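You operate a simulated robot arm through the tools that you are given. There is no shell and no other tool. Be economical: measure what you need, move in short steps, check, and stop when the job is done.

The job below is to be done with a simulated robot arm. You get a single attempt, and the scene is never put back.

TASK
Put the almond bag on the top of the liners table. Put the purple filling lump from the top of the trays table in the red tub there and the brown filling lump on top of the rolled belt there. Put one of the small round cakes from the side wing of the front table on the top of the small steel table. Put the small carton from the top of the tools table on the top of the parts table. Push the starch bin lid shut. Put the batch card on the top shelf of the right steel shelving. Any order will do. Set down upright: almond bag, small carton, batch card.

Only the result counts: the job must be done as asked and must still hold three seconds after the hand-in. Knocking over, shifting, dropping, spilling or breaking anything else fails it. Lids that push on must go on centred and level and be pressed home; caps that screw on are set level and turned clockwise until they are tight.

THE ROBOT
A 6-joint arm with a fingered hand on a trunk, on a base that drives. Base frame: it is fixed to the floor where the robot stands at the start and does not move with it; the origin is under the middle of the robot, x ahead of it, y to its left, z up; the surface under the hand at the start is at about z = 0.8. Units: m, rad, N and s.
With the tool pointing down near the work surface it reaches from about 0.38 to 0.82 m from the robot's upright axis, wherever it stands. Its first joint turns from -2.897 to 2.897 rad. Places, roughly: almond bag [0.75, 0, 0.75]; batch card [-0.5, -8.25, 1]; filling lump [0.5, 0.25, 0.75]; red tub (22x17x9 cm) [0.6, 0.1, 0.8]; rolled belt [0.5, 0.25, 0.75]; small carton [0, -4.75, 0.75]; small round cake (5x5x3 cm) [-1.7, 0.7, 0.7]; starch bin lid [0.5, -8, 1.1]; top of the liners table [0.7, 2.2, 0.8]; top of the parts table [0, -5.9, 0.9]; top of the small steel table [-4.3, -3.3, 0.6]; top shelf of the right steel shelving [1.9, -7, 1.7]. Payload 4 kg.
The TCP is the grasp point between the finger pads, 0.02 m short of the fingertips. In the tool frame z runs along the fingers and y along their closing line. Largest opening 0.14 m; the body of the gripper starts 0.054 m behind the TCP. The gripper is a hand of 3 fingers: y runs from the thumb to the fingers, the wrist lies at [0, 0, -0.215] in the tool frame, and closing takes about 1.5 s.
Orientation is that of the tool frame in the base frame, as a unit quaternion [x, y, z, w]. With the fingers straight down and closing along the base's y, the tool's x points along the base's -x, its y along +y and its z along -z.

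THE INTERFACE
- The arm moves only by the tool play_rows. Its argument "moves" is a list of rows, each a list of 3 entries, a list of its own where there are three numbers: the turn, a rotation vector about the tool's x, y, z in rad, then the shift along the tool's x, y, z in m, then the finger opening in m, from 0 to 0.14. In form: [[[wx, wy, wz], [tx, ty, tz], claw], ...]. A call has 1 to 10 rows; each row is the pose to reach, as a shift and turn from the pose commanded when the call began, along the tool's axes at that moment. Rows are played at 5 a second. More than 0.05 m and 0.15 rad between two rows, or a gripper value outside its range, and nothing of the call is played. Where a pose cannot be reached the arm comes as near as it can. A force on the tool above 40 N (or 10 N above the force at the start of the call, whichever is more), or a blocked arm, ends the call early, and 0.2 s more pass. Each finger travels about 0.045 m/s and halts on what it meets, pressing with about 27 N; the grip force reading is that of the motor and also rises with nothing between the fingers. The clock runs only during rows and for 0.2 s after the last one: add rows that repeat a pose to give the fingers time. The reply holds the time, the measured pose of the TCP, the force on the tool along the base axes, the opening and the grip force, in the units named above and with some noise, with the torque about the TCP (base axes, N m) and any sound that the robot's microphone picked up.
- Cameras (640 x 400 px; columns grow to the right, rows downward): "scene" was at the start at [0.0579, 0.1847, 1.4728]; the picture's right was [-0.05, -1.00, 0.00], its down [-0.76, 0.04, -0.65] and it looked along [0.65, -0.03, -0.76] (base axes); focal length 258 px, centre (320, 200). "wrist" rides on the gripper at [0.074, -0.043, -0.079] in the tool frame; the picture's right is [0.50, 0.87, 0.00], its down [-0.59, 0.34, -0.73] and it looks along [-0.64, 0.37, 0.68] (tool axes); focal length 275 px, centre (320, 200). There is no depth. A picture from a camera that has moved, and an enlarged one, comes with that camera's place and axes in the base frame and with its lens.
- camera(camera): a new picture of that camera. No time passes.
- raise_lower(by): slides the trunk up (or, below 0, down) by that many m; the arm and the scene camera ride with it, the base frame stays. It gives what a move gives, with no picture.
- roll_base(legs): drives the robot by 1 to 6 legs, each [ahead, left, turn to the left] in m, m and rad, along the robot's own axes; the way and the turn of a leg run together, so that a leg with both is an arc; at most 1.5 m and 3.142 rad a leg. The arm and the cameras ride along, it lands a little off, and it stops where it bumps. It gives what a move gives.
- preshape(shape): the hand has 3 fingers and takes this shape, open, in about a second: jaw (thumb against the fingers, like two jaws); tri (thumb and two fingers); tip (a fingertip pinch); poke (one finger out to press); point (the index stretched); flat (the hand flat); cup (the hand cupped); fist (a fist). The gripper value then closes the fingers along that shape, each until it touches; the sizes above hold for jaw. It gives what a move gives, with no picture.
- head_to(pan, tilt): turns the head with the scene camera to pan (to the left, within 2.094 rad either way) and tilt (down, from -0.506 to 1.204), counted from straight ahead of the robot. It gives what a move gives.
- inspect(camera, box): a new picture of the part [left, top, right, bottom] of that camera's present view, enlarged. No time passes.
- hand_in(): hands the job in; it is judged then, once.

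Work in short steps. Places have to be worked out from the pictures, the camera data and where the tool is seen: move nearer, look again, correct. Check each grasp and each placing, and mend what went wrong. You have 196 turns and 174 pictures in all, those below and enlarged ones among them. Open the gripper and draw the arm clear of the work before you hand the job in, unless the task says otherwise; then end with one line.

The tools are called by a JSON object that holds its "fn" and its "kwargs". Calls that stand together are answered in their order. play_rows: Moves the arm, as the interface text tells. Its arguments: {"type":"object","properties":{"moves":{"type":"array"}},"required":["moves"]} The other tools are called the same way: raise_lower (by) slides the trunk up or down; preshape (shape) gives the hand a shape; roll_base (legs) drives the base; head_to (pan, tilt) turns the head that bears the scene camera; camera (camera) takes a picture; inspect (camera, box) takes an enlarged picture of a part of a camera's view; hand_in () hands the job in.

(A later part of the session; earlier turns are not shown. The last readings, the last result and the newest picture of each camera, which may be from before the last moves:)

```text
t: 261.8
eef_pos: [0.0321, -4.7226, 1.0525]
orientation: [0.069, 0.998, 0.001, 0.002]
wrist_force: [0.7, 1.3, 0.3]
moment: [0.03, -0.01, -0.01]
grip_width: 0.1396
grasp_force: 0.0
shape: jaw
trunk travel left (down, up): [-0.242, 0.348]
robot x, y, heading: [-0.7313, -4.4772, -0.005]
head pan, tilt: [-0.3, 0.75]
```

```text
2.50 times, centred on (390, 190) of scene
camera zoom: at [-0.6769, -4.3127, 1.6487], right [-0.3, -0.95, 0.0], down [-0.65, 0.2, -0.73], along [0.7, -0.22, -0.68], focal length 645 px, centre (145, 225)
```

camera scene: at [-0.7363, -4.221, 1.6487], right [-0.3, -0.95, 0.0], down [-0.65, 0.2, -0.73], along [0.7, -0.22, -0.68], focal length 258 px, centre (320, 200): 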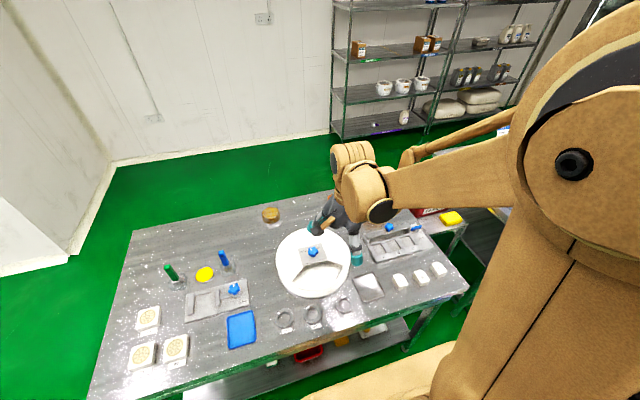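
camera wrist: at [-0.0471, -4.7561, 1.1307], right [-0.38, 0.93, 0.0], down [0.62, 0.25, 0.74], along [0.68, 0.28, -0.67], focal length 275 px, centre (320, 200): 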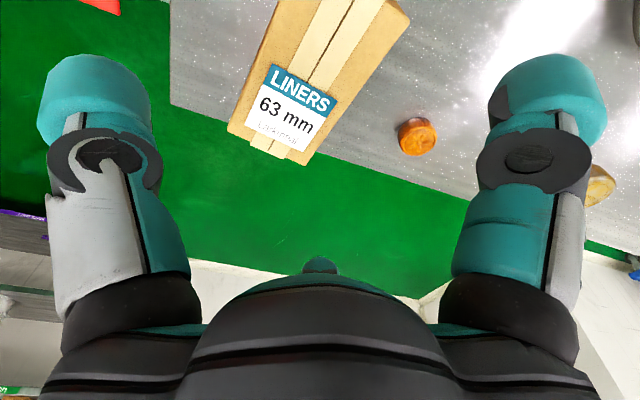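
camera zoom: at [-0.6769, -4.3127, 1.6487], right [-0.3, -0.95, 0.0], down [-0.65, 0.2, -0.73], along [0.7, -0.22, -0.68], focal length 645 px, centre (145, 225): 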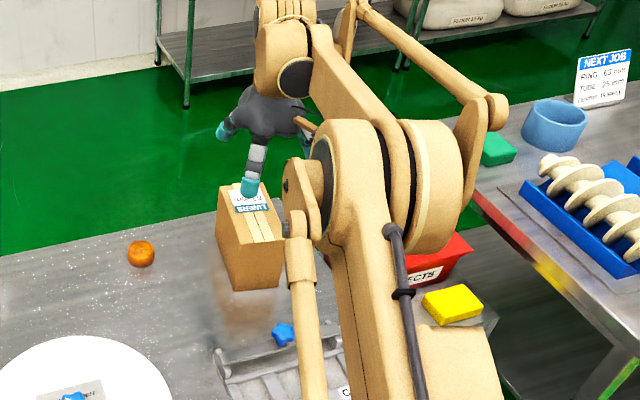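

Centre refined to (0.04, -4.731), yaw about -10°. I descend to z≈0.90 around the carton.

{"fn": "play_rows", "kwargs": {"moves": [[[0, 0, 0.03], [-0.009, -0.007, 0.03], 0.14], [[0, 0, 0.03], [-0.009, -0.007, 0.07], 0.14], [[0, 0, 0.03], [-0.009, -0.007, 0.11], 0.14], [[0, 0, 0.03], [-0.009, -0.007, 0.14], 0.14], [[0, 0, 0.03], [-0.009, -0.007, 0.152], 0.14]]}}

{"fn": "camera", "kwargs": {"camera": "wrist"}}

{"fn": "inspect", "kwargs": {"camera": "scene", "box": [300, 110, 480, 270]}}

```text
t: 263.1
eef_pos: [0.0115, -4.7224, 0.9173]
orientation: [0.083, 0.997, 0.002, 0.007]
wrist_force: [-6.7, 3.3, 29.8]
moment: [1.08, -2.93, 0.52]
grip_width: 0.1398
grasp_force: 0.0
shape: jaw
out of reach, approached as far as the arm can: row 3, 4, 5
trunk travel left (down, up): [-0.242, 0.348]
robot x, y, heading: [-0.7354, -4.4795, -0.01]
head pan, tilt: [-0.3, 0.75]
stopped in row 5: the force on the tool passed its limit at 42 N (the readings are from after the stop); the commanded pose is now the measured one
```

```text
75 pictures are left
camera wrist: at [-0.0695, -4.753, 0.9958], right [-0.35, 0.94, 0.0], down [0.63, 0.24, 0.74], along [0.7, 0.26, -0.67], focal length 275 px, centre (320, 200)
```

wrist: 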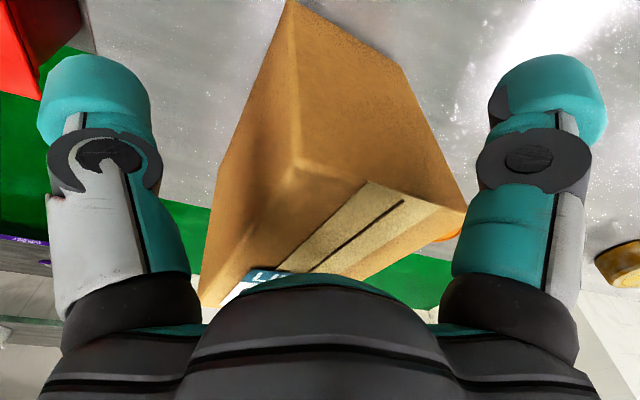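

```text
2.50 times, centred on (390, 190) of scene
camera zoom: at [-0.6826, -4.311, 1.6489], right [-0.3, -0.95, 0.0], down [-0.65, 0.2, -0.73], along [0.7, -0.22, -0.68], focal length 645 px, centre (145, 225)
```

zoom: 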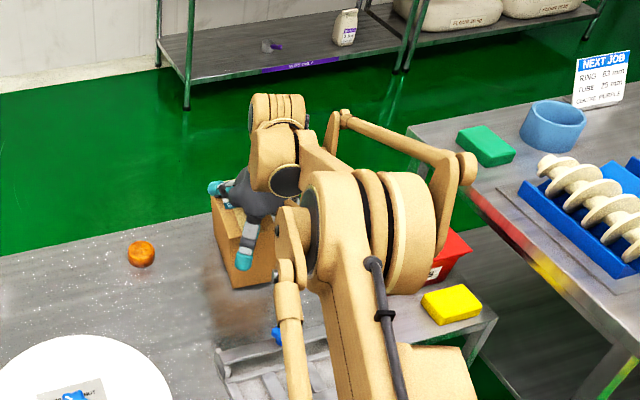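

The hand couldn't hold x = 0.04 at this height with the trunk raised, and a finger pressed the carton's corner. I back up, and will lower the trunk, which extends the reach.

{"fn": "play_rows", "kwargs": {"moves": [[[0, 0, 0], [-0.003, 0, -0.04], 0.14], [[0, 0, 0], [-0.003, 0, -0.085], 0.14], [[0, 0, 0], [-0.003, 0, -0.13], 0.14], [[0, 0, 0], [-0.003, 0, -0.175], 0.14], [[0, 0, 0], [-0.003, 0, -0.22], 0.14]]}}

{"fn": "raise_lower", "kwargs": {"by": -0.09}}

{"fn": "camera", "kwargs": {"camera": "wrist"}}

{"fn": "inspect", "kwargs": {"camera": "scene", "box": [300, 110, 480, 270]}}

```text
t: 264.3
eef_pos: [0.0134, -4.7228, 1.1332]
orientation: [0.083, 0.997, 0.002, 0.005]
wrist_force: [-0.4, -1.3, -0.5]
moment: [0.03, -0.03, 0.03]
grip_width: 0.1398
grasp_force: 0.0
shape: jaw
trunk travel left (down, up): [-0.242, 0.348]
robot x, y, heading: [-0.7381, -4.4716, -0.006]
head pan, tilt: [-0.3, 0.75]
```

```text
t: 265.6
eef_pos: [0.0129, -4.7228, 1.0417]
orientation: [0.085, 0.996, 0.002, 0.004]
wrist_force: [0.3, -0.1, 0.6]
moment: [-0.03, 0.01, 0.02]
grip_width: 0.1397
grasp_force: 0.0
shape: jaw
trunk travel left (down, up): [-0.152, 0.438]
robot x, y, heading: [-0.7374, -4.4761, -0.004]
head pan, tilt: [-0.3, 0.75]
```

```text
73 pictures are left
camera wrist: at [-0.0673, -4.754, 1.1211], right [-0.35, 0.94, 0.0], down [0.63, 0.23, 0.74], along [0.69, 0.26, -0.67], focal length 275 px, centre (320, 200)
```

wrist: 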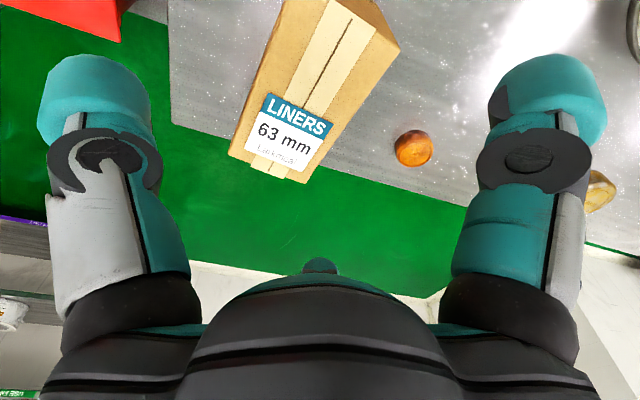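

```text
2.50 times, centred on (390, 190) of scene
camera zoom: at [-0.6772, -4.3126, 1.5588], right [-0.3, -0.95, 0.0], down [-0.65, 0.2, -0.73], along [0.7, -0.22, -0.68], focal length 645 px, centre (145, 225)
```

zoom: 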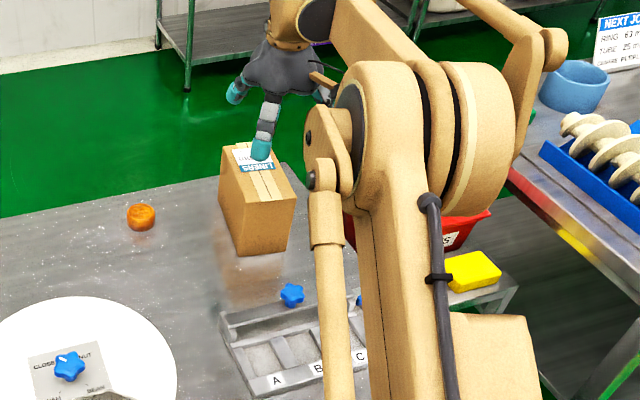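

Both views agree now: carton top z≈0.917, centre (0.047, -4.728), 0.147×0.08 m, yaw -8°. I lower the trunk 6.5 cm, then shift the hand so the finger side gets more clearance.

{"fn": "raise_lower", "kwargs": {"by": -0.065}}

{"fn": "play_rows", "kwargs": {"moves": [[[0, 0, 0], [-0.014, 0.02, 0], 0.14], [[0, 0, 0], [-0.014, 0.02, 0.03], 0.14], [[0, 0, 0], [-0.014, 0.02, 0.06], 0.14], [[0, 0, 0], [-0.014, 0.02, 0.09], 0.14], [[0, 0, 0], [-0.014, 0.02, 0.1], 0.14]]}}

{"fn": "camera", "kwargs": {"camera": "wrist"}}

```text
t: 266.6
eef_pos: [0.0131, -4.7223, 0.9769]
orientation: [0.084, 0.996, 0.002, 0.004]
wrist_force: [0.6, -0.2, 0.4]
moment: [-0.03, -0.02, -0.01]
grip_width: 0.14
grasp_force: 0.1
shape: jaw
trunk travel left (down, up): [-0.087, 0.503]
robot x, y, heading: [-0.7396, -4.475, -0.004]
head pan, tilt: [-0.3, 0.75]
```

```text
t: 267.7
eef_pos: [0.0298, -4.7048, 0.894]
orientation: [0.082, 0.997, -0.001, 0.007]
wrist_force: [-0.5, -1.1, 27.5]
moment: [-1.06, -0.03, 0.19]
grip_width: 0.1394
grasp_force: 0.2
shape: jaw
trunk travel left (down, up): [-0.087, 0.503]
robot x, y, heading: [-0.7362, -4.473, -0.0]
head pan, tilt: [-0.3, 0.75]
stopped in row 5: the force on the tool passed its limit at 51 N (the readings are from after the stop); the commanded pose is now the measured one
```

```text
71 pictures are left
camera wrist: at [-0.0504, -4.7368, 0.9727], right [-0.35, 0.94, -0.01], down [0.63, 0.24, 0.74], along [0.7, 0.26, -0.67], focal length 275 px, centre (320, 200)
```

wrist: 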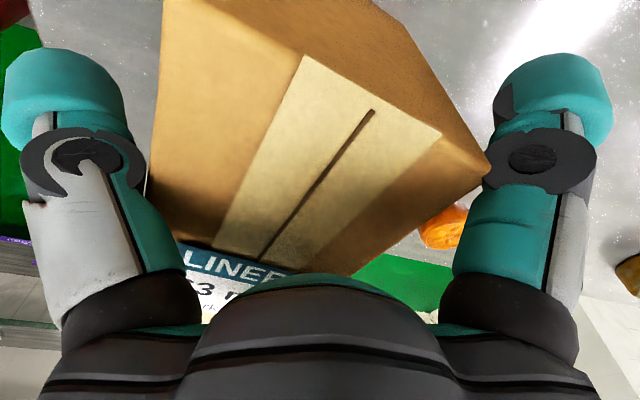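

The palm/thumb root touches the top. I ease up 6 mm and close the fingers.

{"fn": "play_rows", "kwargs": {"moves": [[[0, 0, 0], [0, 0, -0.007], 0.14], [[0, 0, 0], [0, 0, -0.007], 0.12], [[0, 0, 0], [0, 0, -0.007], 0.1], [[0, 0, 0], [0, 0, -0.007], 0.08], [[0, 0, 0], [0, 0, -0.007], 0.06], [[0, 0, 0], [0, 0, -0.007], 0.05], [[0, 0, 0], [0, 0, -0.007], 0.05], [[0, 0, 0], [0, 0, -0.007], 0.05]]}}

{"fn": "camera", "kwargs": {"camera": "wrist"}}

{"fn": "inspect", "kwargs": {"camera": "scene", "box": [300, 80, 480, 240]}}

```text
t: 269.5
eef_pos: [0.032, -4.7065, 0.8968]
orientation: [0.083, 0.997, 0.0, 0.006]
wrist_force: [0.2, 0.1, -0.1]
moment: [0.06, 0.08, 0.0]
grip_width: 0.1018
grasp_force: 27.0
shape: jaw
trunk travel left (down, up): [-0.087, 0.503]
robot x, y, heading: [-0.7375, -4.4761, -0.004]
head pan, tilt: [-0.3, 0.75]
```

```text
70 pictures are left
camera wrist: at [-0.0478, -4.738, 0.9759], right [-0.35, 0.94, 0.0], down [0.63, 0.24, 0.74], along [0.7, 0.26, -0.67], focal length 275 px, centre (320, 200)
```

wrist: 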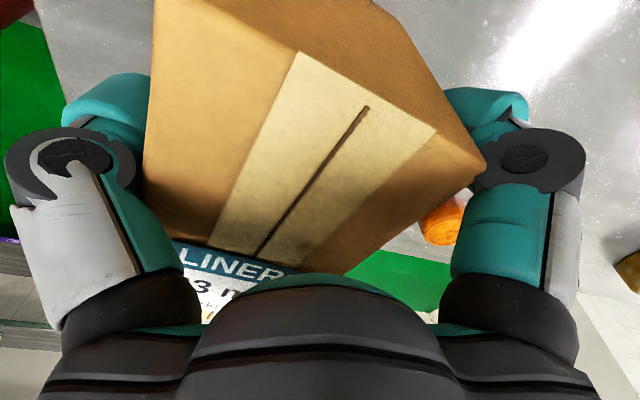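

```text
2.50 times, centred on (390, 160) of scene
camera zoom: at [-0.6764, -4.3128, 1.4937], right [-0.3, -0.95, 0.0], down [-0.65, 0.2, -0.73], along [0.7, -0.22, -0.68], focal length 645 px, centre (145, 300)
```

zoom: 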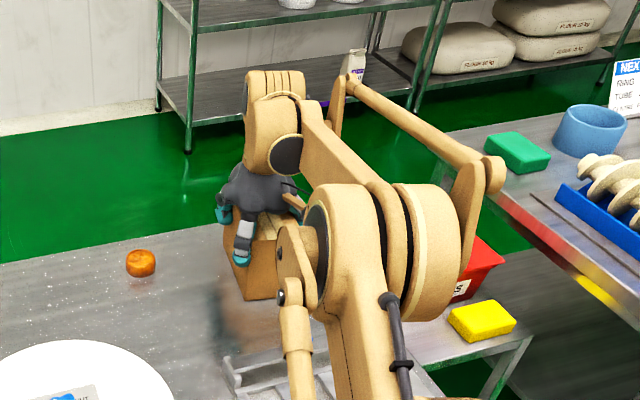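

Fingers are stopped on the carton (0.102). I lift 6 cm with the trunk as a test.

{"fn": "raise_lower", "kwargs": {"by": 0.06}}

{"fn": "inspect", "kwargs": {"camera": "scene", "box": [300, 80, 480, 240]}}

```text
t: 270.5
eef_pos: [0.0328, -4.7068, 0.9567]
orientation: [0.083, 0.997, 0.001, 0.005]
wrist_force: [0.4, 0.1, -2.9]
moment: [0.06, 0.05, -0.01]
grip_width: 0.1019
grasp_force: 26.7
shape: jaw
trunk travel left (down, up): [-0.147, 0.443]
robot x, y, heading: [-0.7383, -4.4769, -0.005]
head pan, tilt: [-0.3, 0.75]
```

```text
2.50 times, centred on (390, 160) of scene
camera zoom: at [-0.6761, -4.3129, 1.5536], right [-0.3, -0.95, 0.0], down [-0.65, 0.2, -0.73], along [0.7, -0.22, -0.68], focal length 645 px, centre (145, 300)
```

zoom: 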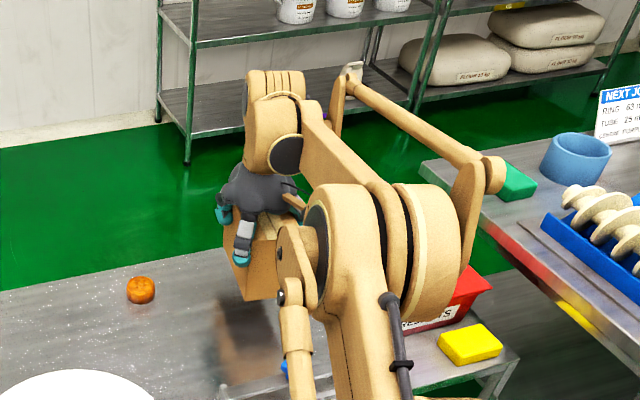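

The carton is lifted. I raise 14 cm more, draw the arm in, back off and move south in front of the parts table.

{"fn": "raise_lower", "kwargs": {"by": 0.14}}

{"fn": "play_rows", "kwargs": {"moves": [[[0, 0, 0], [0.043, 0, 0], 0.05], [[0, 0, 0], [0.086, 0, 0], 0.05], [[0, 0, 0], [0.129, 0, 0], 0.05], [[0, 0, 0], [0.172, 0.02, 0], 0.05], [[0, 0, 0], [0.215, 0.04, 0], 0.05], [[0, 0, 0], [0.258, 0.06, 0], 0.05], [[0, 0, 0], [0.3, 0.08, 0], 0.05]]}}

{"fn": "roll_base", "kwargs": {"legs": [[-0.55, 0, 0.005], [0, -1.3, 0]]}}

{"fn": "head_to", "kwargs": {"pan": -0.1, "tilt": 0.6}}

{"fn": "camera", "kwargs": {"camera": "scene"}}

```text
t: 272.1
eef_pos: [0.0323, -4.7062, 1.0976]
orientation: [0.083, 0.997, 0.001, 0.005]
wrist_force: [0.2, -0.3, -2.7]
moment: [0.06, 0.08, 0.0]
grip_width: 0.1017
grasp_force: 27.0
shape: jaw
trunk travel left (down, up): [-0.287, 0.303]
robot x, y, heading: [-0.7381, -4.4723, -0.003]
head pan, tilt: [-0.3, 0.75]
```

```text
t: 273.7
eef_pos: [-0.2535, -4.5774, 1.0954]
orientation: [0.083, 0.997, 0.001, 0.007]
wrist_force: [-0.1, -0.5, -2.4]
moment: [0.08, 0.01, -0.01]
grip_width: 0.1012
grasp_force: 27.2
shape: jaw
trunk travel left (down, up): [-0.287, 0.303]
robot x, y, heading: [-0.7349, -4.4784, -0.006]
head pan, tilt: [-0.3, 0.75]
```

```text
t: 283.0
eef_pos: [-0.8154, -5.8825, 1.0938]
orientation: [0.09, 0.996, 0.001, 0.005]
wrist_force: [0.1, -0.4, -3.3]
moment: [0.05, 0.06, 0.04]
grip_width: 0.1013
grasp_force: 26.9
shape: jaw
trunk travel left (down, up): [-0.287, 0.303]
robot x, y, heading: [-1.2989, -5.7714, -0.013]
head pan, tilt: [-0.3, 0.75]
```

```text
t: 283.7
eef_pos: [-0.8153, -5.8822, 1.0946]
orientation: [0.09, 0.996, 0.002, 0.006]
wrist_force: [-0.6, 0.1, -3.6]
moment: [0.08, 0.06, -0.01]
grip_width: 0.1011
grasp_force: 27.0
shape: jaw
trunk travel left (down, up): [-0.287, 0.303]
robot x, y, heading: [-1.2976, -5.7726, -0.02]
head pan, tilt: [-0.099, 0.6]
```

```text
67 pictures are left
camera scene: at [-1.2273, -5.5945, 1.7065], right [-0.12, -0.99, 0.0], down [-0.56, 0.07, -0.82], along [0.82, -0.1, -0.57], focal length 258 px, centre (320, 200)
```

scene: 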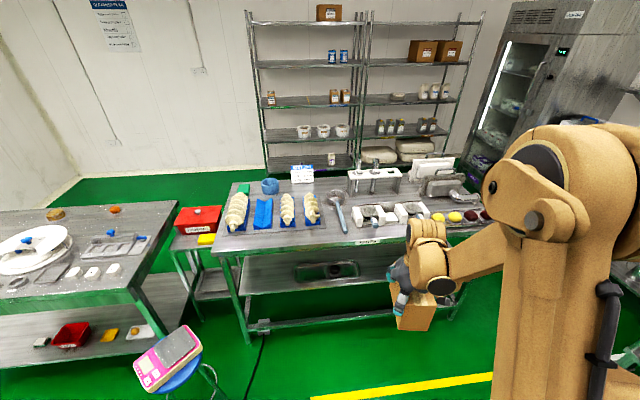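

{"fn": "inspect", "kwargs": {"camera": "scene", "box": [200, 140, 500, 270]}}

```text
2.13 times, centred on (350, 205) of scene
camera zoom: at [-1.2273, -5.5945, 1.7065], right [-0.12, -0.99, 0.0], down [-0.56, 0.07, -0.82], along [0.82, -0.1, -0.57], focal length 550 px, centre (256, 189)
```

zoom: 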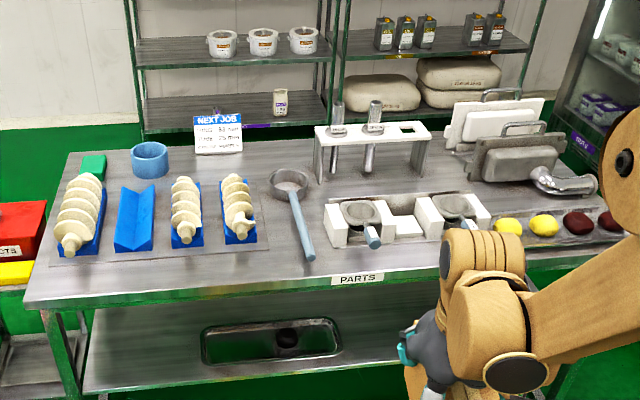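

The parts table is crowded, but the strip along its front edge at y≈-5.55 (in front of the augers) is about 13 cm deep; the carton fits lengthwise along it. I drive closer and turn the hand by +1.4 rad so the carton's long side is parallel to the edge.

{"fn": "roll_base", "kwargs": {"legs": [[0.35, 0.22, 0.018]]}}

{"fn": "play_rows", "kwargs": {"moves": [[[0, 0, 0.14], [0, 0, 0], 0.05], [[0, 0, 0.28], [0, 0, 0], 0.05], [[0, 0, 0.42], [0, 0, 0], 0.05], [[0, 0, 0.56], [0, 0, 0], 0.05], [[0, 0, 0.7], [0, 0, 0], 0.05], [[0, 0, 0.84], [0, 0, 0], 0.05], [[0, 0, 0.98], [0, 0, 0], 0.05], [[0, 0, 1.12], [0, 0, 0], 0.05], [[0, 0, 1.26], [0, 0, 0], 0.05], [[0, 0, 1.38], [0, 0, 0], 0.05]]}}

{"fn": "head_to", "kwargs": {"pan": 0.0, "tilt": 0.8}}

{"fn": "camera", "kwargs": {"camera": "scene"}}

{"fn": "camera", "kwargs": {"camera": "wrist"}}

```text
t: 286.3
eef_pos: [-0.464, -5.6645, 1.0937]
orientation: [0.086, 0.996, 0.001, 0.005]
wrist_force: [0.6, 0.4, -3.7]
moment: [0.05, 0.06, 0.03]
grip_width: 0.1014
grasp_force: 26.9
shape: jaw
trunk travel left (down, up): [-0.287, 0.303]
robot x, y, heading: [-0.9488, -5.5564, -0.009]
head pan, tilt: [-0.099, 0.6]
```

```text
t: 288.5
eef_pos: [-0.4644, -5.664, 1.0947]
orientation: [0.701, 0.713, 0.004, 0.004]
wrist_force: [-0.1, 0.1, -3.6]
moment: [0.01, -0.02, -0.01]
grip_width: 0.1001
grasp_force: 26.7
shape: jaw
trunk travel left (down, up): [-0.287, 0.303]
robot x, y, heading: [-0.9486, -5.5634, -0.002]
head pan, tilt: [-0.099, 0.6]
```

```text
t: 289.2
eef_pos: [-0.4628, -5.6649, 1.0948]
orientation: [0.7, 0.714, 0.004, 0.003]
wrist_force: [-0.2, -0.5, -3.8]
moment: [0.03, -0.05, -0.02]
grip_width: 0.1003
grasp_force: 26.8
shape: jaw
trunk travel left (down, up): [-0.287, 0.303]
robot x, y, heading: [-0.9501, -5.5592, -0.011]
head pan, tilt: [0.0, 0.799]
```

```text
65 pictures are left
camera scene: at [-0.886, -5.3723, 1.6897], right [-0.01, -1.0, 0.0], down [-0.72, 0.01, -0.7], along [0.7, -0.01, -0.72], focal length 258 px, centre (320, 200)
```

scene: 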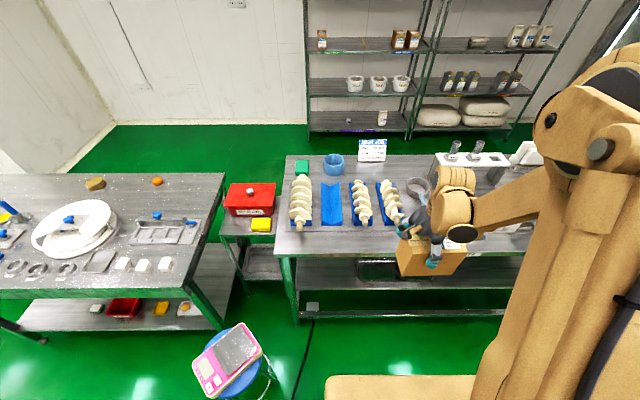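

```text
64 pictures are left
camera wrist: at [-0.5085, -5.5923, 1.1738], right [0.86, 0.52, 0.01], down [0.34, -0.58, 0.74], along [0.39, -0.63, -0.68], focal length 275 px, centre (320, 200)
```

wrist: 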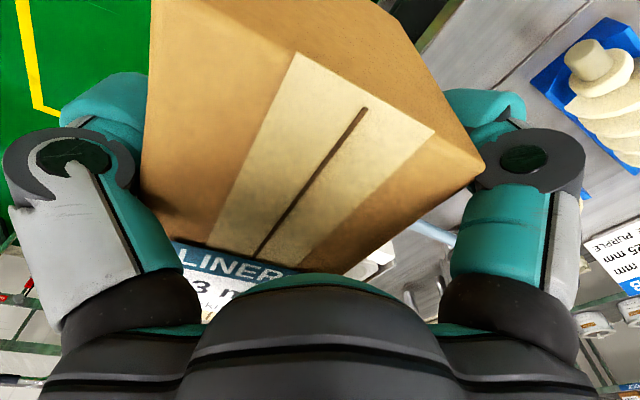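

I enlarge the scene to measure the carton relative to the hand and the strip in front of the augers.

{"fn": "inspect", "kwargs": {"camera": "scene", "box": [270, 140, 490, 290]}}

```text
2.67 times, centred on (380, 215) of scene
camera zoom: at [-0.886, -5.3723, 1.6897], right [-0.01, -1.0, 0.0], down [-0.72, 0.01, -0.7], along [0.7, -0.01, -0.72], focal length 688 px, centre (160, 160)
```

zoom: 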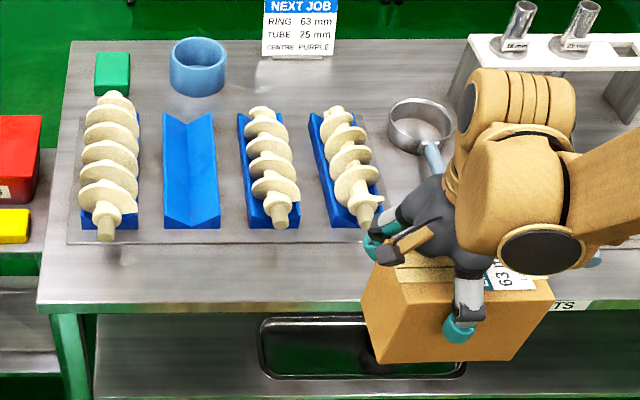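

The carton sits about 2.3 cm towards the thumb from the TCP. Target carton centre ≈(-0.307, -5.446), in front of the empty blue tray so the fingers clear the augers. I move above it at the present height.

{"fn": "play_rows", "kwargs": {"moves": [[[0, 0, 0], [0.033, 0.026, 0], 0.05], [[0, 0, 0], [0.066, 0.053, 0], 0.05], [[0, 0, 0], [0.099, 0.079, 0], 0.05], [[0, 0, 0], [0.132, 0.105, 0], 0.05], [[0, 0, 0], [0.165, 0.131, 0], 0.05], [[0, 0, 0], [0.198, 0.158, 0], 0.05], [[0, 0, 0], [0.231, 0.184, 0], 0.05], [[0, 0, 0], [0.231, 0.184, 0.03], 0.05], [[0, 0, 0], [0.231, 0.184, 0.055], 0.05]]}}

{"fn": "inspect", "kwargs": {"camera": "scene", "box": [240, 140, 460, 290]}}

{"fn": "camera", "kwargs": {"camera": "wrist"}}

```text
t: 291.2
eef_pos: [-0.2826, -5.4302, 1.0405]
orientation: [0.7, 0.714, 0.003, 0.004]
wrist_force: [0.5, 0.5, -3.2]
moment: [0.04, -0.06, -0.02]
grip_width: 0.0995
grasp_force: 26.7
shape: jaw
trunk travel left (down, up): [-0.287, 0.303]
robot x, y, heading: [-0.9468, -5.5637, -0.008]
head pan, tilt: [0.0, 0.799]
```

```text
2.67 times, centred on (350, 215) of scene
camera zoom: at [-0.885, -5.3715, 1.6895], right [-0.01, -1.0, 0.0], down [-0.72, 0.01, -0.7], along [0.7, -0.01, -0.72], focal length 688 px, centre (240, 160)
```

zoom: 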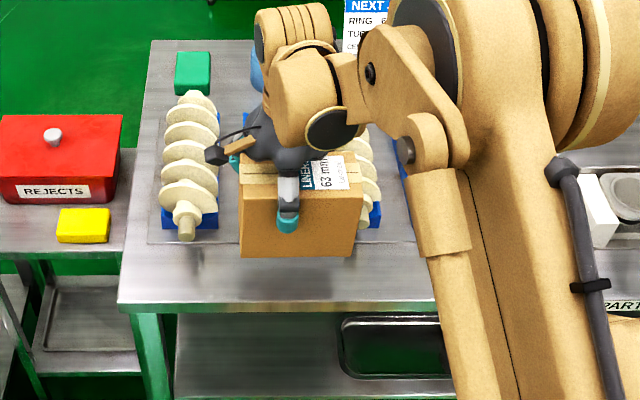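

```text
61 pictures are left
camera wrist: at [-0.3275, -5.3578, 1.1196], right [0.86, 0.52, 0.01], down [0.34, -0.58, 0.74], along [0.39, -0.63, -0.68], focal length 275 px, centre (320, 200)
```

wrist: 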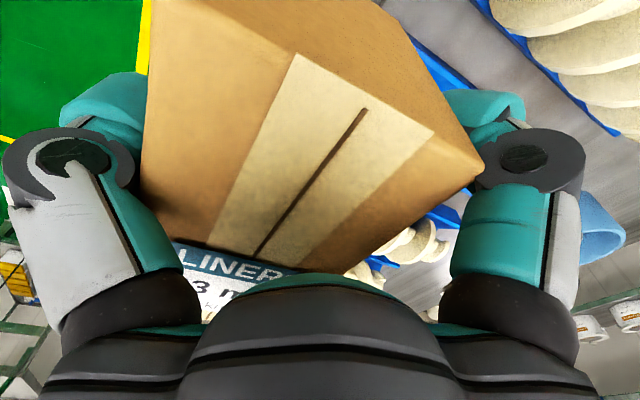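

Margins look right. I lower 7 cm and check.

{"fn": "play_rows", "kwargs": {"moves": [[[0, 0, 0], [0, 0, 0.02], 0.05], [[0, 0, 0], [0, 0, 0.04], 0.05], [[0, 0, 0], [0, 0, 0.055], 0.05], [[0, 0, 0], [0, 0, 0.065], 0.05]]}}

{"fn": "inspect", "kwargs": {"camera": "scene", "box": [240, 140, 460, 290]}}

```text
t: 292.2
eef_pos: [-0.2834, -5.4306, 0.9774]
orientation: [0.7, 0.714, 0.004, 0.004]
wrist_force: [0.2, -0.1, -3.1]
moment: [0.02, -0.05, 0.02]
grip_width: 0.0996
grasp_force: 27.2
shape: jaw
trunk travel left (down, up): [-0.287, 0.303]
robot x, y, heading: [-0.9508, -5.5573, -0.003]
head pan, tilt: [0.0, 0.799]
```

```text
2.67 times, centred on (350, 215) of scene
camera zoom: at [-0.8857, -5.372, 1.6896], right [-0.01, -1.0, 0.0], down [-0.72, 0.01, -0.7], along [0.7, -0.01, -0.72], focal length 688 px, centre (240, 160)
```

zoom: 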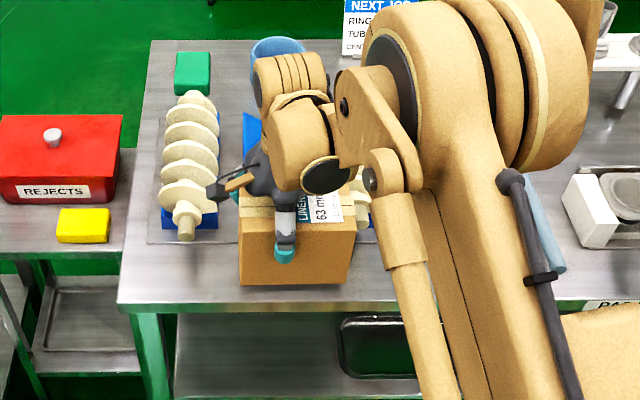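

Still hanging; I lower in 4 mm steps.

{"fn": "play_rows", "kwargs": {"moves": [[[0, 0, 0], [0, 0, 0.005], 0.05], [[0, 0, 0], [0, 0, 0.009], 0.05], [[0, 0, 0], [0, 0, 0.013], 0.05], [[0, 0, 0], [0, 0, 0.017], 0.05]]}}

```text
t: 293.2
eef_pos: [-0.2821, -5.4302, 0.9592]
orientation: [0.699, 0.715, 0.003, 0.003]
wrist_force: [0.7, 0.0, -2.7]
moment: [0.03, -0.04, 0.02]
grip_width: 0.0993
grasp_force: 26.9
shape: jaw
trunk travel left (down, up): [-0.287, 0.303]
robot x, y, heading: [-0.9491, -5.5625, -0.005]
head pan, tilt: [0.0, 0.799]
```

No contact yet; a few more steps.

{"fn": "play_rows", "kwargs": {"moves": [[[0, 0, 0], [0, 0, 0.004], 0.05], [[0, 0, 0], [0, 0, 0.008], 0.05], [[0, 0, 0], [0, 0, 0.012], 0.05]]}}

{"fn": "inspect", "kwargs": {"camera": "scene", "box": [240, 140, 460, 290]}}

```text
t: 293.9
eef_pos: [-0.2857, -5.4285, 0.9526]
orientation: [0.699, 0.715, 0.005, 0.005]
wrist_force: [0.7, 2.7, 28.9]
moment: [-0.5, 0.23, 0.13]
grip_width: 0.097
grasp_force: 27.3
shape: jaw
trunk travel left (down, up): [-0.287, 0.303]
robot x, y, heading: [-0.9475, -5.563, -0.007]
head pan, tilt: [0.0, 0.799]
stopped in row 3: the force on the tool passed its limit at 48 N (the readings are from after the stop); the commanded pose is now the measured one
```

```text
2.67 times, centred on (350, 215) of scene
camera zoom: at [-0.8893, -5.372, 1.6901], right [-0.01, -1.0, 0.0], down [-0.72, 0.0, -0.7], along [0.7, 0.0, -0.72], focal length 688 px, centre (240, 160)
```

zoom: 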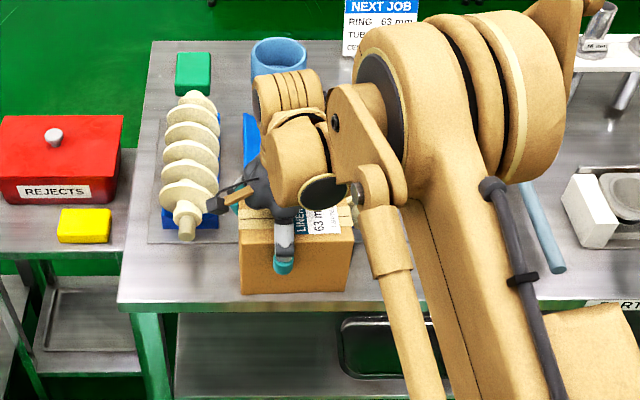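

Contact: the carton stands with about 1.5 cm margin to the front edge. I ease up and open the fingers.

{"fn": "play_rows", "kwargs": {"moves": [[[0, 0, 0], [0, 0, -0.003], 0.06], [[0, 0, 0], [0, 0, -0.003], 0.1], [[0, 0, 0], [0, 0, -0.003], 0.115], [[0, 0, 0], [0, 0, -0.003], 0.125], [[0, 0, 0], [0, 0, -0.003], 0.13], [[0, 0, 0], [0, 0, -0.003], 0.13], [[0, 0, 0], [0, 0, -0.01], 0.13]]}}

{"fn": "camera", "kwargs": {"camera": "wrist"}}

```text
t: 295.6
eef_pos: [-0.2821, -5.4278, 0.9618]
orientation: [0.7, 0.714, 0.005, 0.003]
wrist_force: [-0.1, -0.3, 0.5]
moment: [0.0, 0.0, 0.0]
grip_width: 0.13
grasp_force: 0.0
shape: jaw
trunk travel left (down, up): [-0.287, 0.303]
robot x, y, heading: [-0.9485, -5.5581, -0.007]
head pan, tilt: [0.0, 0.799]
```

```text
58 pictures are left
camera wrist: at [-0.3274, -5.3564, 1.0401], right [0.86, 0.52, 0.01], down [0.34, -0.58, 0.74], along [0.39, -0.63, -0.67], focal length 275 px, centre (320, 200)
```

wrist: 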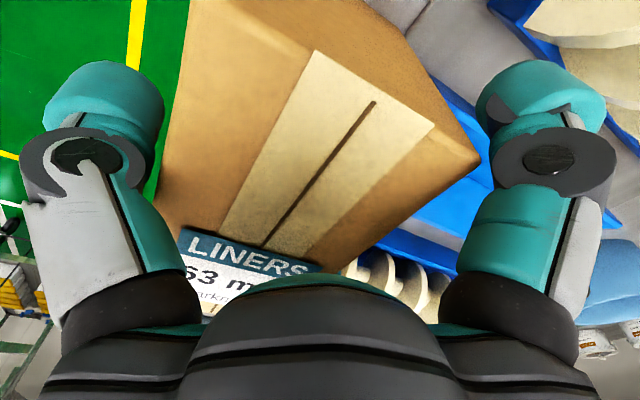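

Free on all sides. I rise straight up, retract, back off, and verify.

{"fn": "play_rows", "kwargs": {"moves": [[[0, 0, 0], [0, 0, -0.04], 0.13], [[0, 0, 0], [0, 0, -0.085], 0.13], [[0, 0, 0], [0, 0, -0.13], 0.13], [[0, 0, 0], [0, 0, -0.175], 0.14], [[0, 0, 0], [0, -0.045, -0.18], 0.14], [[0, 0, 0], [0, -0.09, -0.18], 0.14], [[0, 0, 0], [0, -0.135, -0.18], 0.14], [[0, 0, 0], [0, -0.18, -0.18], 0.14]]}}

{"fn": "roll_base", "kwargs": {"legs": [[-0.35, 0, 0]]}}

{"fn": "inspect", "kwargs": {"camera": "scene", "box": [240, 100, 460, 250]}}

```text
t: 297.4
eef_pos: [-0.4667, -5.4337, 1.1407]
orientation: [0.7, 0.714, 0.006, 0.004]
wrist_force: [-0.6, -1.0, -0.1]
moment: [0.0, -0.02, -0.04]
grip_width: 0.14
grasp_force: 0.1
shape: jaw
trunk travel left (down, up): [-0.287, 0.303]
robot x, y, heading: [-0.9497, -5.5599, -0.002]
head pan, tilt: [0.0, 0.799]
```

```text
t: 299.6
eef_pos: [-0.8159, -5.4311, 1.14]
orientation: [0.7, 0.714, 0.004, 0.004]
wrist_force: [0.9, 0.6, 0.3]
moment: [0.04, -0.03, -0.01]
grip_width: 0.1396
grasp_force: 0.2
shape: jaw
trunk travel left (down, up): [-0.287, 0.303]
robot x, y, heading: [-1.2987, -5.5542, -0.004]
head pan, tilt: [0.0, 0.799]
```

```text
2.67 times, centred on (350, 175) of scene
camera zoom: at [-1.2373, -5.3694, 1.6897], right [-0.01, -1.0, 0.0], down [-0.72, 0.01, -0.7], along [0.7, -0.01, -0.72], focal length 688 px, centre (240, 267)
```

zoom: 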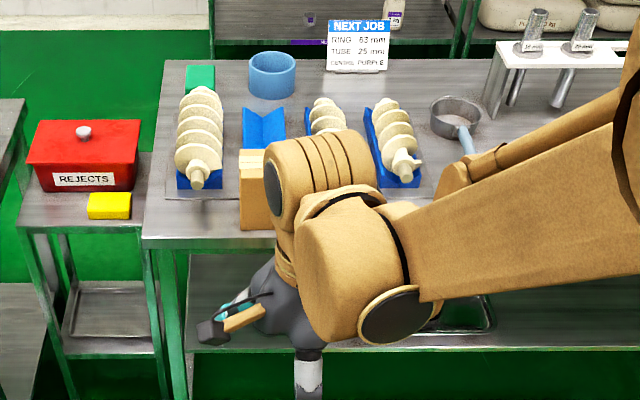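

The carton stands properly. Next I go south to look at the starch bin and the batch card at the far wall.

{"fn": "roll_base", "kwargs": {"legs": [[0, -1.2, 0], [0, 0, -1.57]]}}

{"fn": "head_to", "kwargs": {"pan": 0.45, "tilt": 0.3}}

{"fn": "camera", "kwargs": {"camera": "scene"}}

```text
t: 309.5
eef_pos: [-1.2014, -7.2382, 1.139]
orientation: [1.0, -0.004, 0.0, 0.005]
wrist_force: [0.1, -0.1, 0.7]
moment: [-0.01, 0.03, 0.01]
grip_width: 0.1398
grasp_force: 0.1
shape: jaw
trunk travel left (down, up): [-0.287, 0.303]
robot x, y, heading: [-1.3124, -6.753, -1.606]
head pan, tilt: [0.0, 0.799]
```

```text
t: 310.5
eef_pos: [-1.2026, -7.2392, 1.14]
orientation: [1.0, -0.003, 0.001, 0.006]
wrist_force: [0.5, 0.0, 0.5]
moment: [-0.04, -0.01, 0.01]
grip_width: 0.14
grasp_force: 0.2
shape: jaw
trunk travel left (down, up): [-0.287, 0.303]
robot x, y, heading: [-1.3147, -6.7493, -1.603]
head pan, tilt: [0.45, 0.3]
```

```text
56 pictures are left
camera scene: at [-1.0874, -6.8254, 1.7339], right [-0.92, -0.4, 0.0], down [-0.12, 0.27, -0.95], along [0.38, -0.87, -0.3], focal length 258 px, centre (320, 200)
```

scene: 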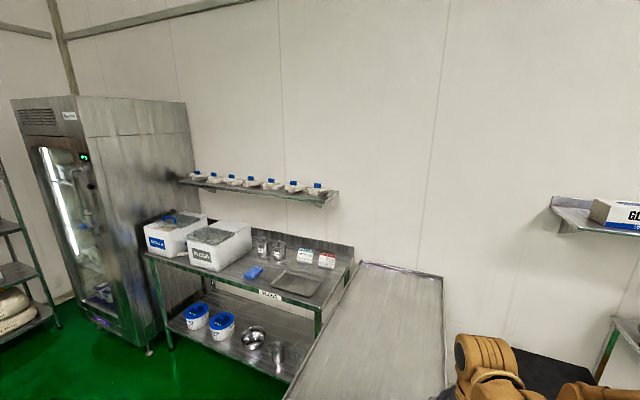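

{"fn": "inspect", "kwargs": {"camera": "scene", "box": [120, 180, 360, 330]}}

```text
2.67 times, centred on (240, 255) of scene
camera zoom: at [-1.0874, -6.8254, 1.7339], right [-0.92, -0.4, 0.0], down [-0.12, 0.27, -0.95], along [0.38, -0.87, -0.3], focal length 688 px, centre (533, 53)
```

zoom: 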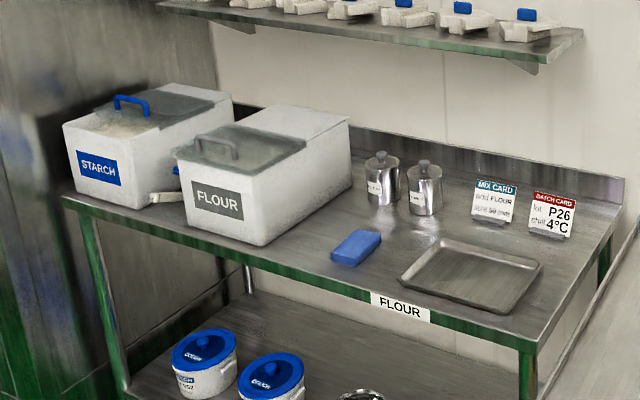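

The starch lid is slid back (front gap open); the batch card stands at the right end of the FLOUR table, roughly (-0.6, -8.05). A trolley blocks x<-0.78, so I go around: ahead a little, left 0.9 m, ahead again.

{"fn": "roll_base", "kwargs": {"legs": [[0.17, 0, 0.03], [0.05, 0.9, 0], [0.3, 0, 0]]}}

{"fn": "head_to", "kwargs": {"pan": -0.1, "tilt": 0.7}}

{"fn": "camera", "kwargs": {"camera": "scene"}}

```text
t: 317.9
eef_pos: [-0.2835, -7.7544, 1.1391]
orientation: [1.0, 0.017, 0.001, 0.007]
wrist_force: [-0.6, -0.3, 0.0]
moment: [0.01, 0.02, -0.01]
grip_width: 0.1401
grasp_force: 0.1
shape: jaw
trunk travel left (down, up): [-0.287, 0.303]
robot x, y, heading: [-0.4167, -7.2697, -1.56]
head pan, tilt: [0.45, 0.3]
```

```text
t: 318.9
eef_pos: [-0.2841, -7.7527, 1.1386]
orientation: [1.0, 0.019, 0.0, 0.006]
wrist_force: [0.7, -0.5, -0.6]
moment: [0.02, -0.04, 0.01]
grip_width: 0.1399
grasp_force: 0.0
shape: jaw
trunk travel left (down, up): [-0.287, 0.303]
robot x, y, heading: [-0.4144, -7.2727, -1.571]
head pan, tilt: [-0.099, 0.7]
```

```text
54 pictures are left
camera scene: at [-0.2355, -7.3373, 1.6979], right [-1.0, 0.09, 0.0], down [0.06, 0.64, -0.77], along [-0.07, -0.76, -0.64], focal length 258 px, centre (320, 200)
```

scene: 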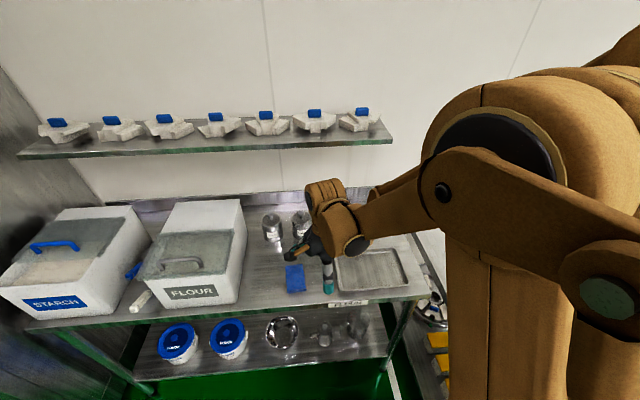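

The arm hides the cards in the scene view; I check the wrist camera.

{"fn": "camera", "kwargs": {"camera": "wrist"}}

```text
53 pictures are left
camera wrist: at [-0.2112, -7.7084, 1.2185], right [0.53, -0.85, 0.01], down [-0.58, -0.35, 0.74], along [-0.62, -0.4, -0.67], focal length 275 px, centre (320, 200)
```

wrist: 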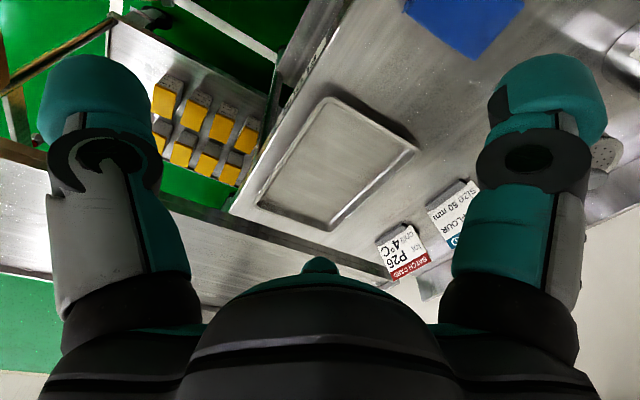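

Combining views: batch card centre ≈(-0.562, -8.149, 0.89). The wall shelf's front edge is at y≈-8.2, z≈1.27, so I must watch the wrist there. I drive ahead 0.18 m and move the hand toward the card for a close look.

{"fn": "roll_base", "kwargs": {"legs": [[0.17, 0, 0]]}}

{"fn": "play_rows", "kwargs": {"moves": [[[0, 0, 0], [-0.045, 0, 0], 0.14], [[0, 0, 0], [-0.09, 0, 0.01], 0.13], [[0, 0, 0], [-0.135, 0, 0.02], 0.12], [[0, 0, 0], [-0.18, 0, 0.03], 0.11], [[0, 0, 0], [-0.22, 0.01, 0.04], 0.1], [[0, 0, 0], [-0.25, 0.03, 0.05], 0.1], [[0, 0, 0], [-0.27, 0.05, 0.06], 0.1]]}}

{"fn": "camera", "kwargs": {"camera": "wrist"}}

{"fn": "camera", "kwargs": {"camera": "scene"}}

```text
t: 320.4
eef_pos: [-0.2838, -7.9247, 1.1371]
orientation: [1.0, 0.018, 0.0, 0.005]
wrist_force: [0.5, -1.0, -0.4]
moment: [-0.01, -0.03, 0.02]
grip_width: 0.1398
grasp_force: 0.1
shape: jaw
trunk travel left (down, up): [-0.287, 0.303]
robot x, y, heading: [-0.416, -7.4421, -1.564]
head pan, tilt: [-0.099, 0.7]
```

```text
t: 321.9
eef_pos: [-0.553, -7.9866, 1.0784]
orientation: [1.0, 0.018, 0.001, 0.006]
wrist_force: [-0.1, 0.9, -0.5]
moment: [0.0, -0.01, -0.03]
grip_width: 0.1004
grasp_force: 0.0
shape: jaw
trunk travel left (down, up): [-0.287, 0.303]
robot x, y, heading: [-0.4155, -7.4423, -1.566]
head pan, tilt: [-0.099, 0.7]
```

```text
52 pictures are left
camera wrist: at [-0.4797, -7.9402, 1.1582], right [0.53, -0.85, 0.01], down [-0.58, -0.35, 0.74], along [-0.62, -0.4, -0.68], focal length 275 px, centre (320, 200)
```

wrist: 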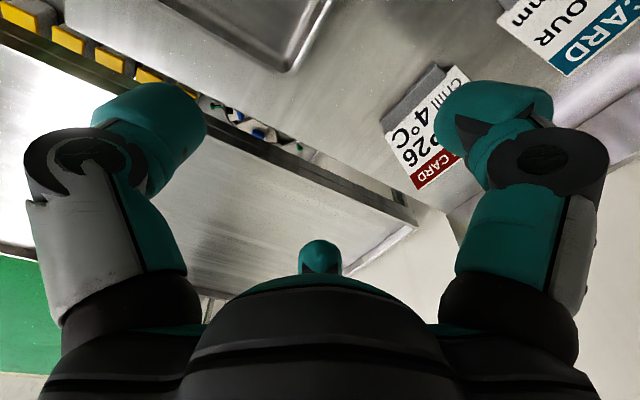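

```text
51 pictures are left
camera scene: at [-0.2354, -7.5082, 1.6979], right [-1.0, 0.09, 0.0], down [0.06, 0.64, -0.76], along [-0.07, -0.76, -0.64], focal length 258 px, centre (320, 200)
```

scene: 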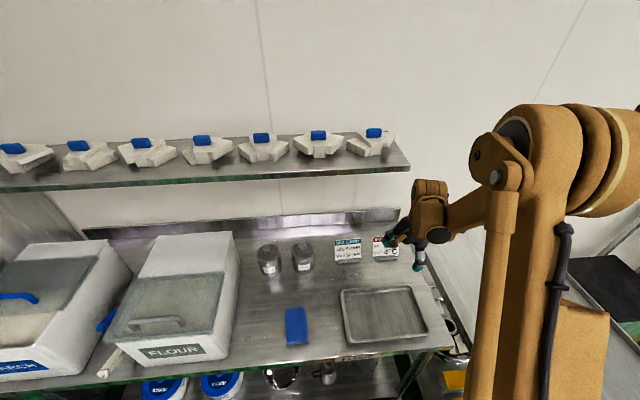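

I enlarge both views of the card.

{"fn": "inspect", "kwargs": {"camera": "wrist", "box": [350, 40, 510, 200]}}

{"fn": "inspect", "kwargs": {"camera": "scene", "box": [310, 210, 450, 290]}}

```text
2.50 times, centred on (430, 120) of wrist
camera zoom: at [-0.4797, -7.9402, 1.1582], right [0.53, -0.85, 0.01], down [-0.58, -0.35, 0.74], along [-0.62, -0.4, -0.68], focal length 688 px, centre (45, 400)
```

zoom: 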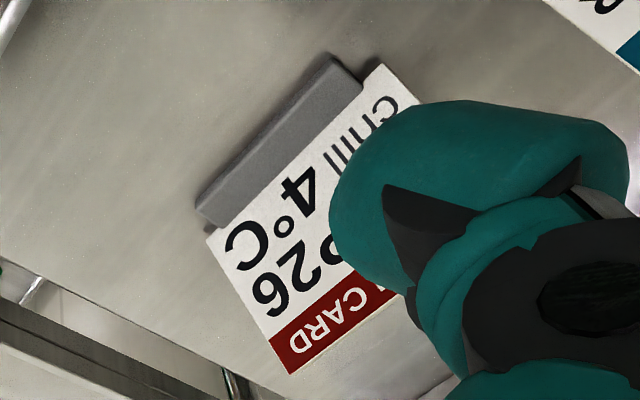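

```text
4.57 times, centred on (380, 250) of scene
camera zoom: at [-0.2354, -7.5082, 1.6979], right [-1.0, 0.09, 0.0], down [0.06, 0.64, -0.76], along [-0.07, -0.76, -0.64], focal length 1179 px, centre (46, -29)
```

zoom: 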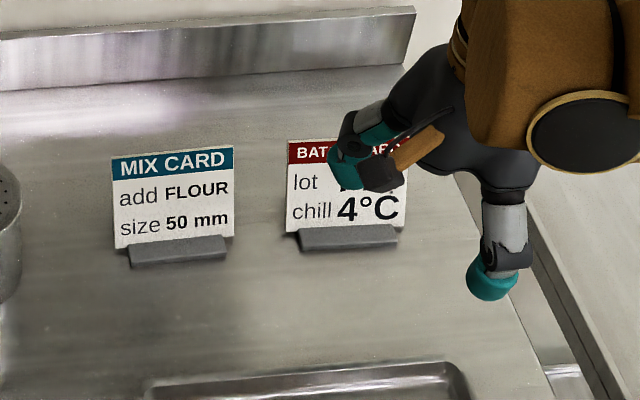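

The card leans back about 20°, top edge z≈0.94, y≈-8.157, centre x≈-0.555. To stay under the wall shelf I first lower to z≈0.97, then move in over the card with a slight tilt.

{"fn": "play_rows", "kwargs": {"moves": [[[-0.03, 0, 0], [-0.002, 0, 0.04], 0.1], [[-0.06, 0, 0], [-0.003, 0, 0.08], 0.1], [[-0.1, 0, 0], [-0.004, 0, 0.108], 0.1], [[-0.1, 0, 0], [-0.005, 0.04, 0.108], 0.1], [[-0.1, 0, 0], [-0.006, 0.08, 0.108], 0.1], [[-0.1, 0, 0], [-0.007, 0.12, 0.108], 0.1], [[-0.1, 0, 0], [-0.008, 0.156, 0.108], 0.1]]}}

{"fn": "camera", "kwargs": {"camera": "wrist"}}

{"fn": "inspect", "kwargs": {"camera": "scene", "box": [310, 130, 490, 290]}}

```text
t: 323.6
eef_pos: [-0.5524, -8.1407, 0.9723]
orientation: [0.998, 0.017, 0.002, 0.056]
wrist_force: [0.6, -0.4, 0.0]
moment: [-0.02, -0.01, 0.02]
grip_width: 0.1001
grasp_force: 0.1
shape: jaw
trunk travel left (down, up): [-0.287, 0.303]
robot x, y, heading: [-0.4181, -7.4428, -1.567]
head pan, tilt: [-0.099, 0.7]
```

```text
48 pictures are left
camera wrist: at [-0.4796, -8.0883, 1.047], right [0.53, -0.84, 0.1], down [-0.58, -0.28, 0.77], along [-0.62, -0.46, -0.63], focal length 275 px, centre (320, 200)
```

wrist: 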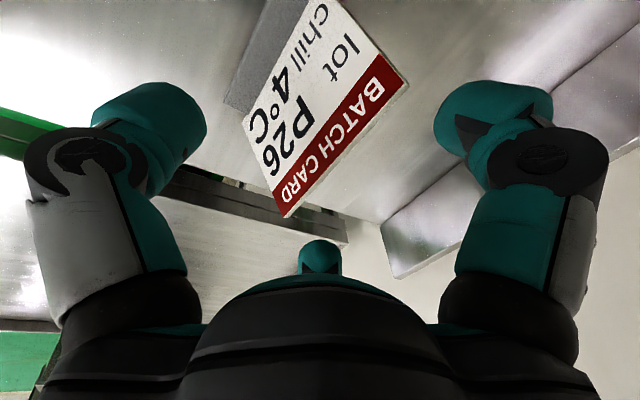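

```text
2.50 times, centred on (400, 210) of scene
camera zoom: at [-0.2346, -7.5082, 1.6978], right [-1.0, 0.09, 0.0], down [0.06, 0.64, -0.76], along [-0.07, -0.76, -0.64], focal length 645 px, centre (120, 175)
```

zoom: 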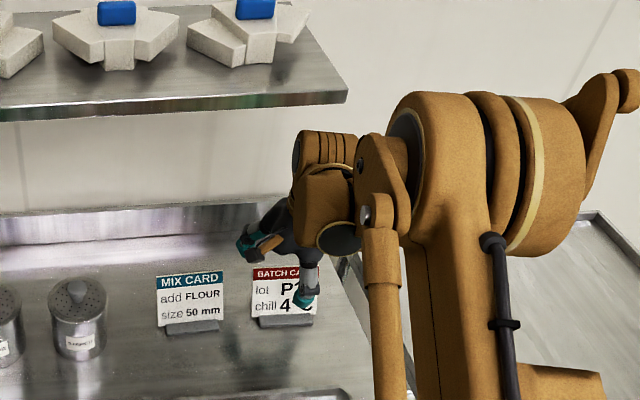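

Clear of the shelf; the card top is centred between thumb and fingers. I go straight down 5.5 cm and close.

{"fn": "play_rows", "kwargs": {"moves": [[[0, 0, 0], [0, -0.002, 0.02], 0.1], [[0, 0, 0], [0, -0.004, 0.04], 0.1], [[0, 0, 0], [0, -0.006, 0.055], 0.1], [[0, 0, 0], [0, -0.006, 0.055], 0.07], [[0, 0, 0], [0, -0.006, 0.055], 0.04], [[0, 0, 0], [0, -0.006, 0.055], 0.02], [[0, 0, 0], [0, -0.006, 0.055], 0.005], [[0, 0, 0], [0, -0.006, 0.055], 0.0], [[0, 0, 0], [0, -0.006, 0.055], 0.0], [[0, 0, 0], [0, -0.006, 0.055], 0.0]]}}

{"fn": "camera", "kwargs": {"camera": "wrist"}}

{"fn": "inspect", "kwargs": {"camera": "scene", "box": [320, 210, 440, 290]}}

```text
t: 325.8
eef_pos: [-0.5538, -8.1393, 0.9204]
orientation: [0.998, 0.017, 0.001, 0.057]
wrist_force: [-0.3, 3.9, 7.4]
moment: [0.54, 0.04, -0.01]
grip_width: 0.0211
grasp_force: 26.6
shape: jaw
trunk travel left (down, up): [-0.287, 0.303]
robot x, y, heading: [-0.419, -7.4396, -1.565]
head pan, tilt: [-0.099, 0.7]
```

```text
46 pictures are left
camera wrist: at [-0.4813, -8.087, 0.9942], right [0.53, -0.84, 0.1], down [-0.58, -0.27, 0.77], along [-0.62, -0.46, -0.63], focal length 275 px, centre (320, 200)
```

wrist: 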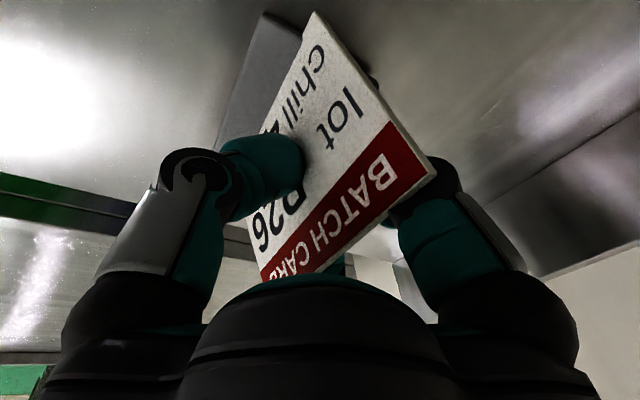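

```text
5.00 times, centred on (380, 250) of scene
camera zoom: at [-0.2347, -7.5058, 1.698], right [-1.0, 0.09, 0.0], down [0.06, 0.64, -0.77], along [-0.07, -0.76, -0.64], focal length 1289 px, centre (20, -50)
```

zoom: 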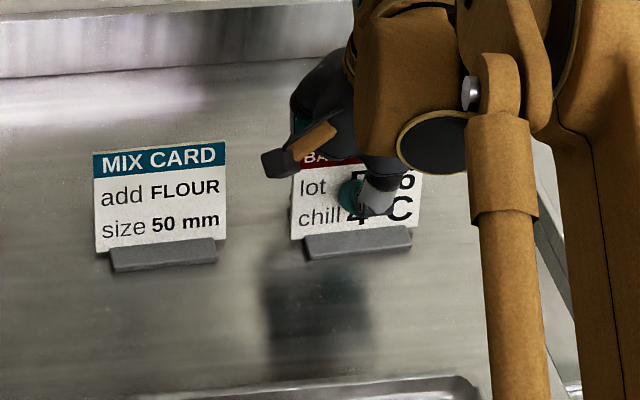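

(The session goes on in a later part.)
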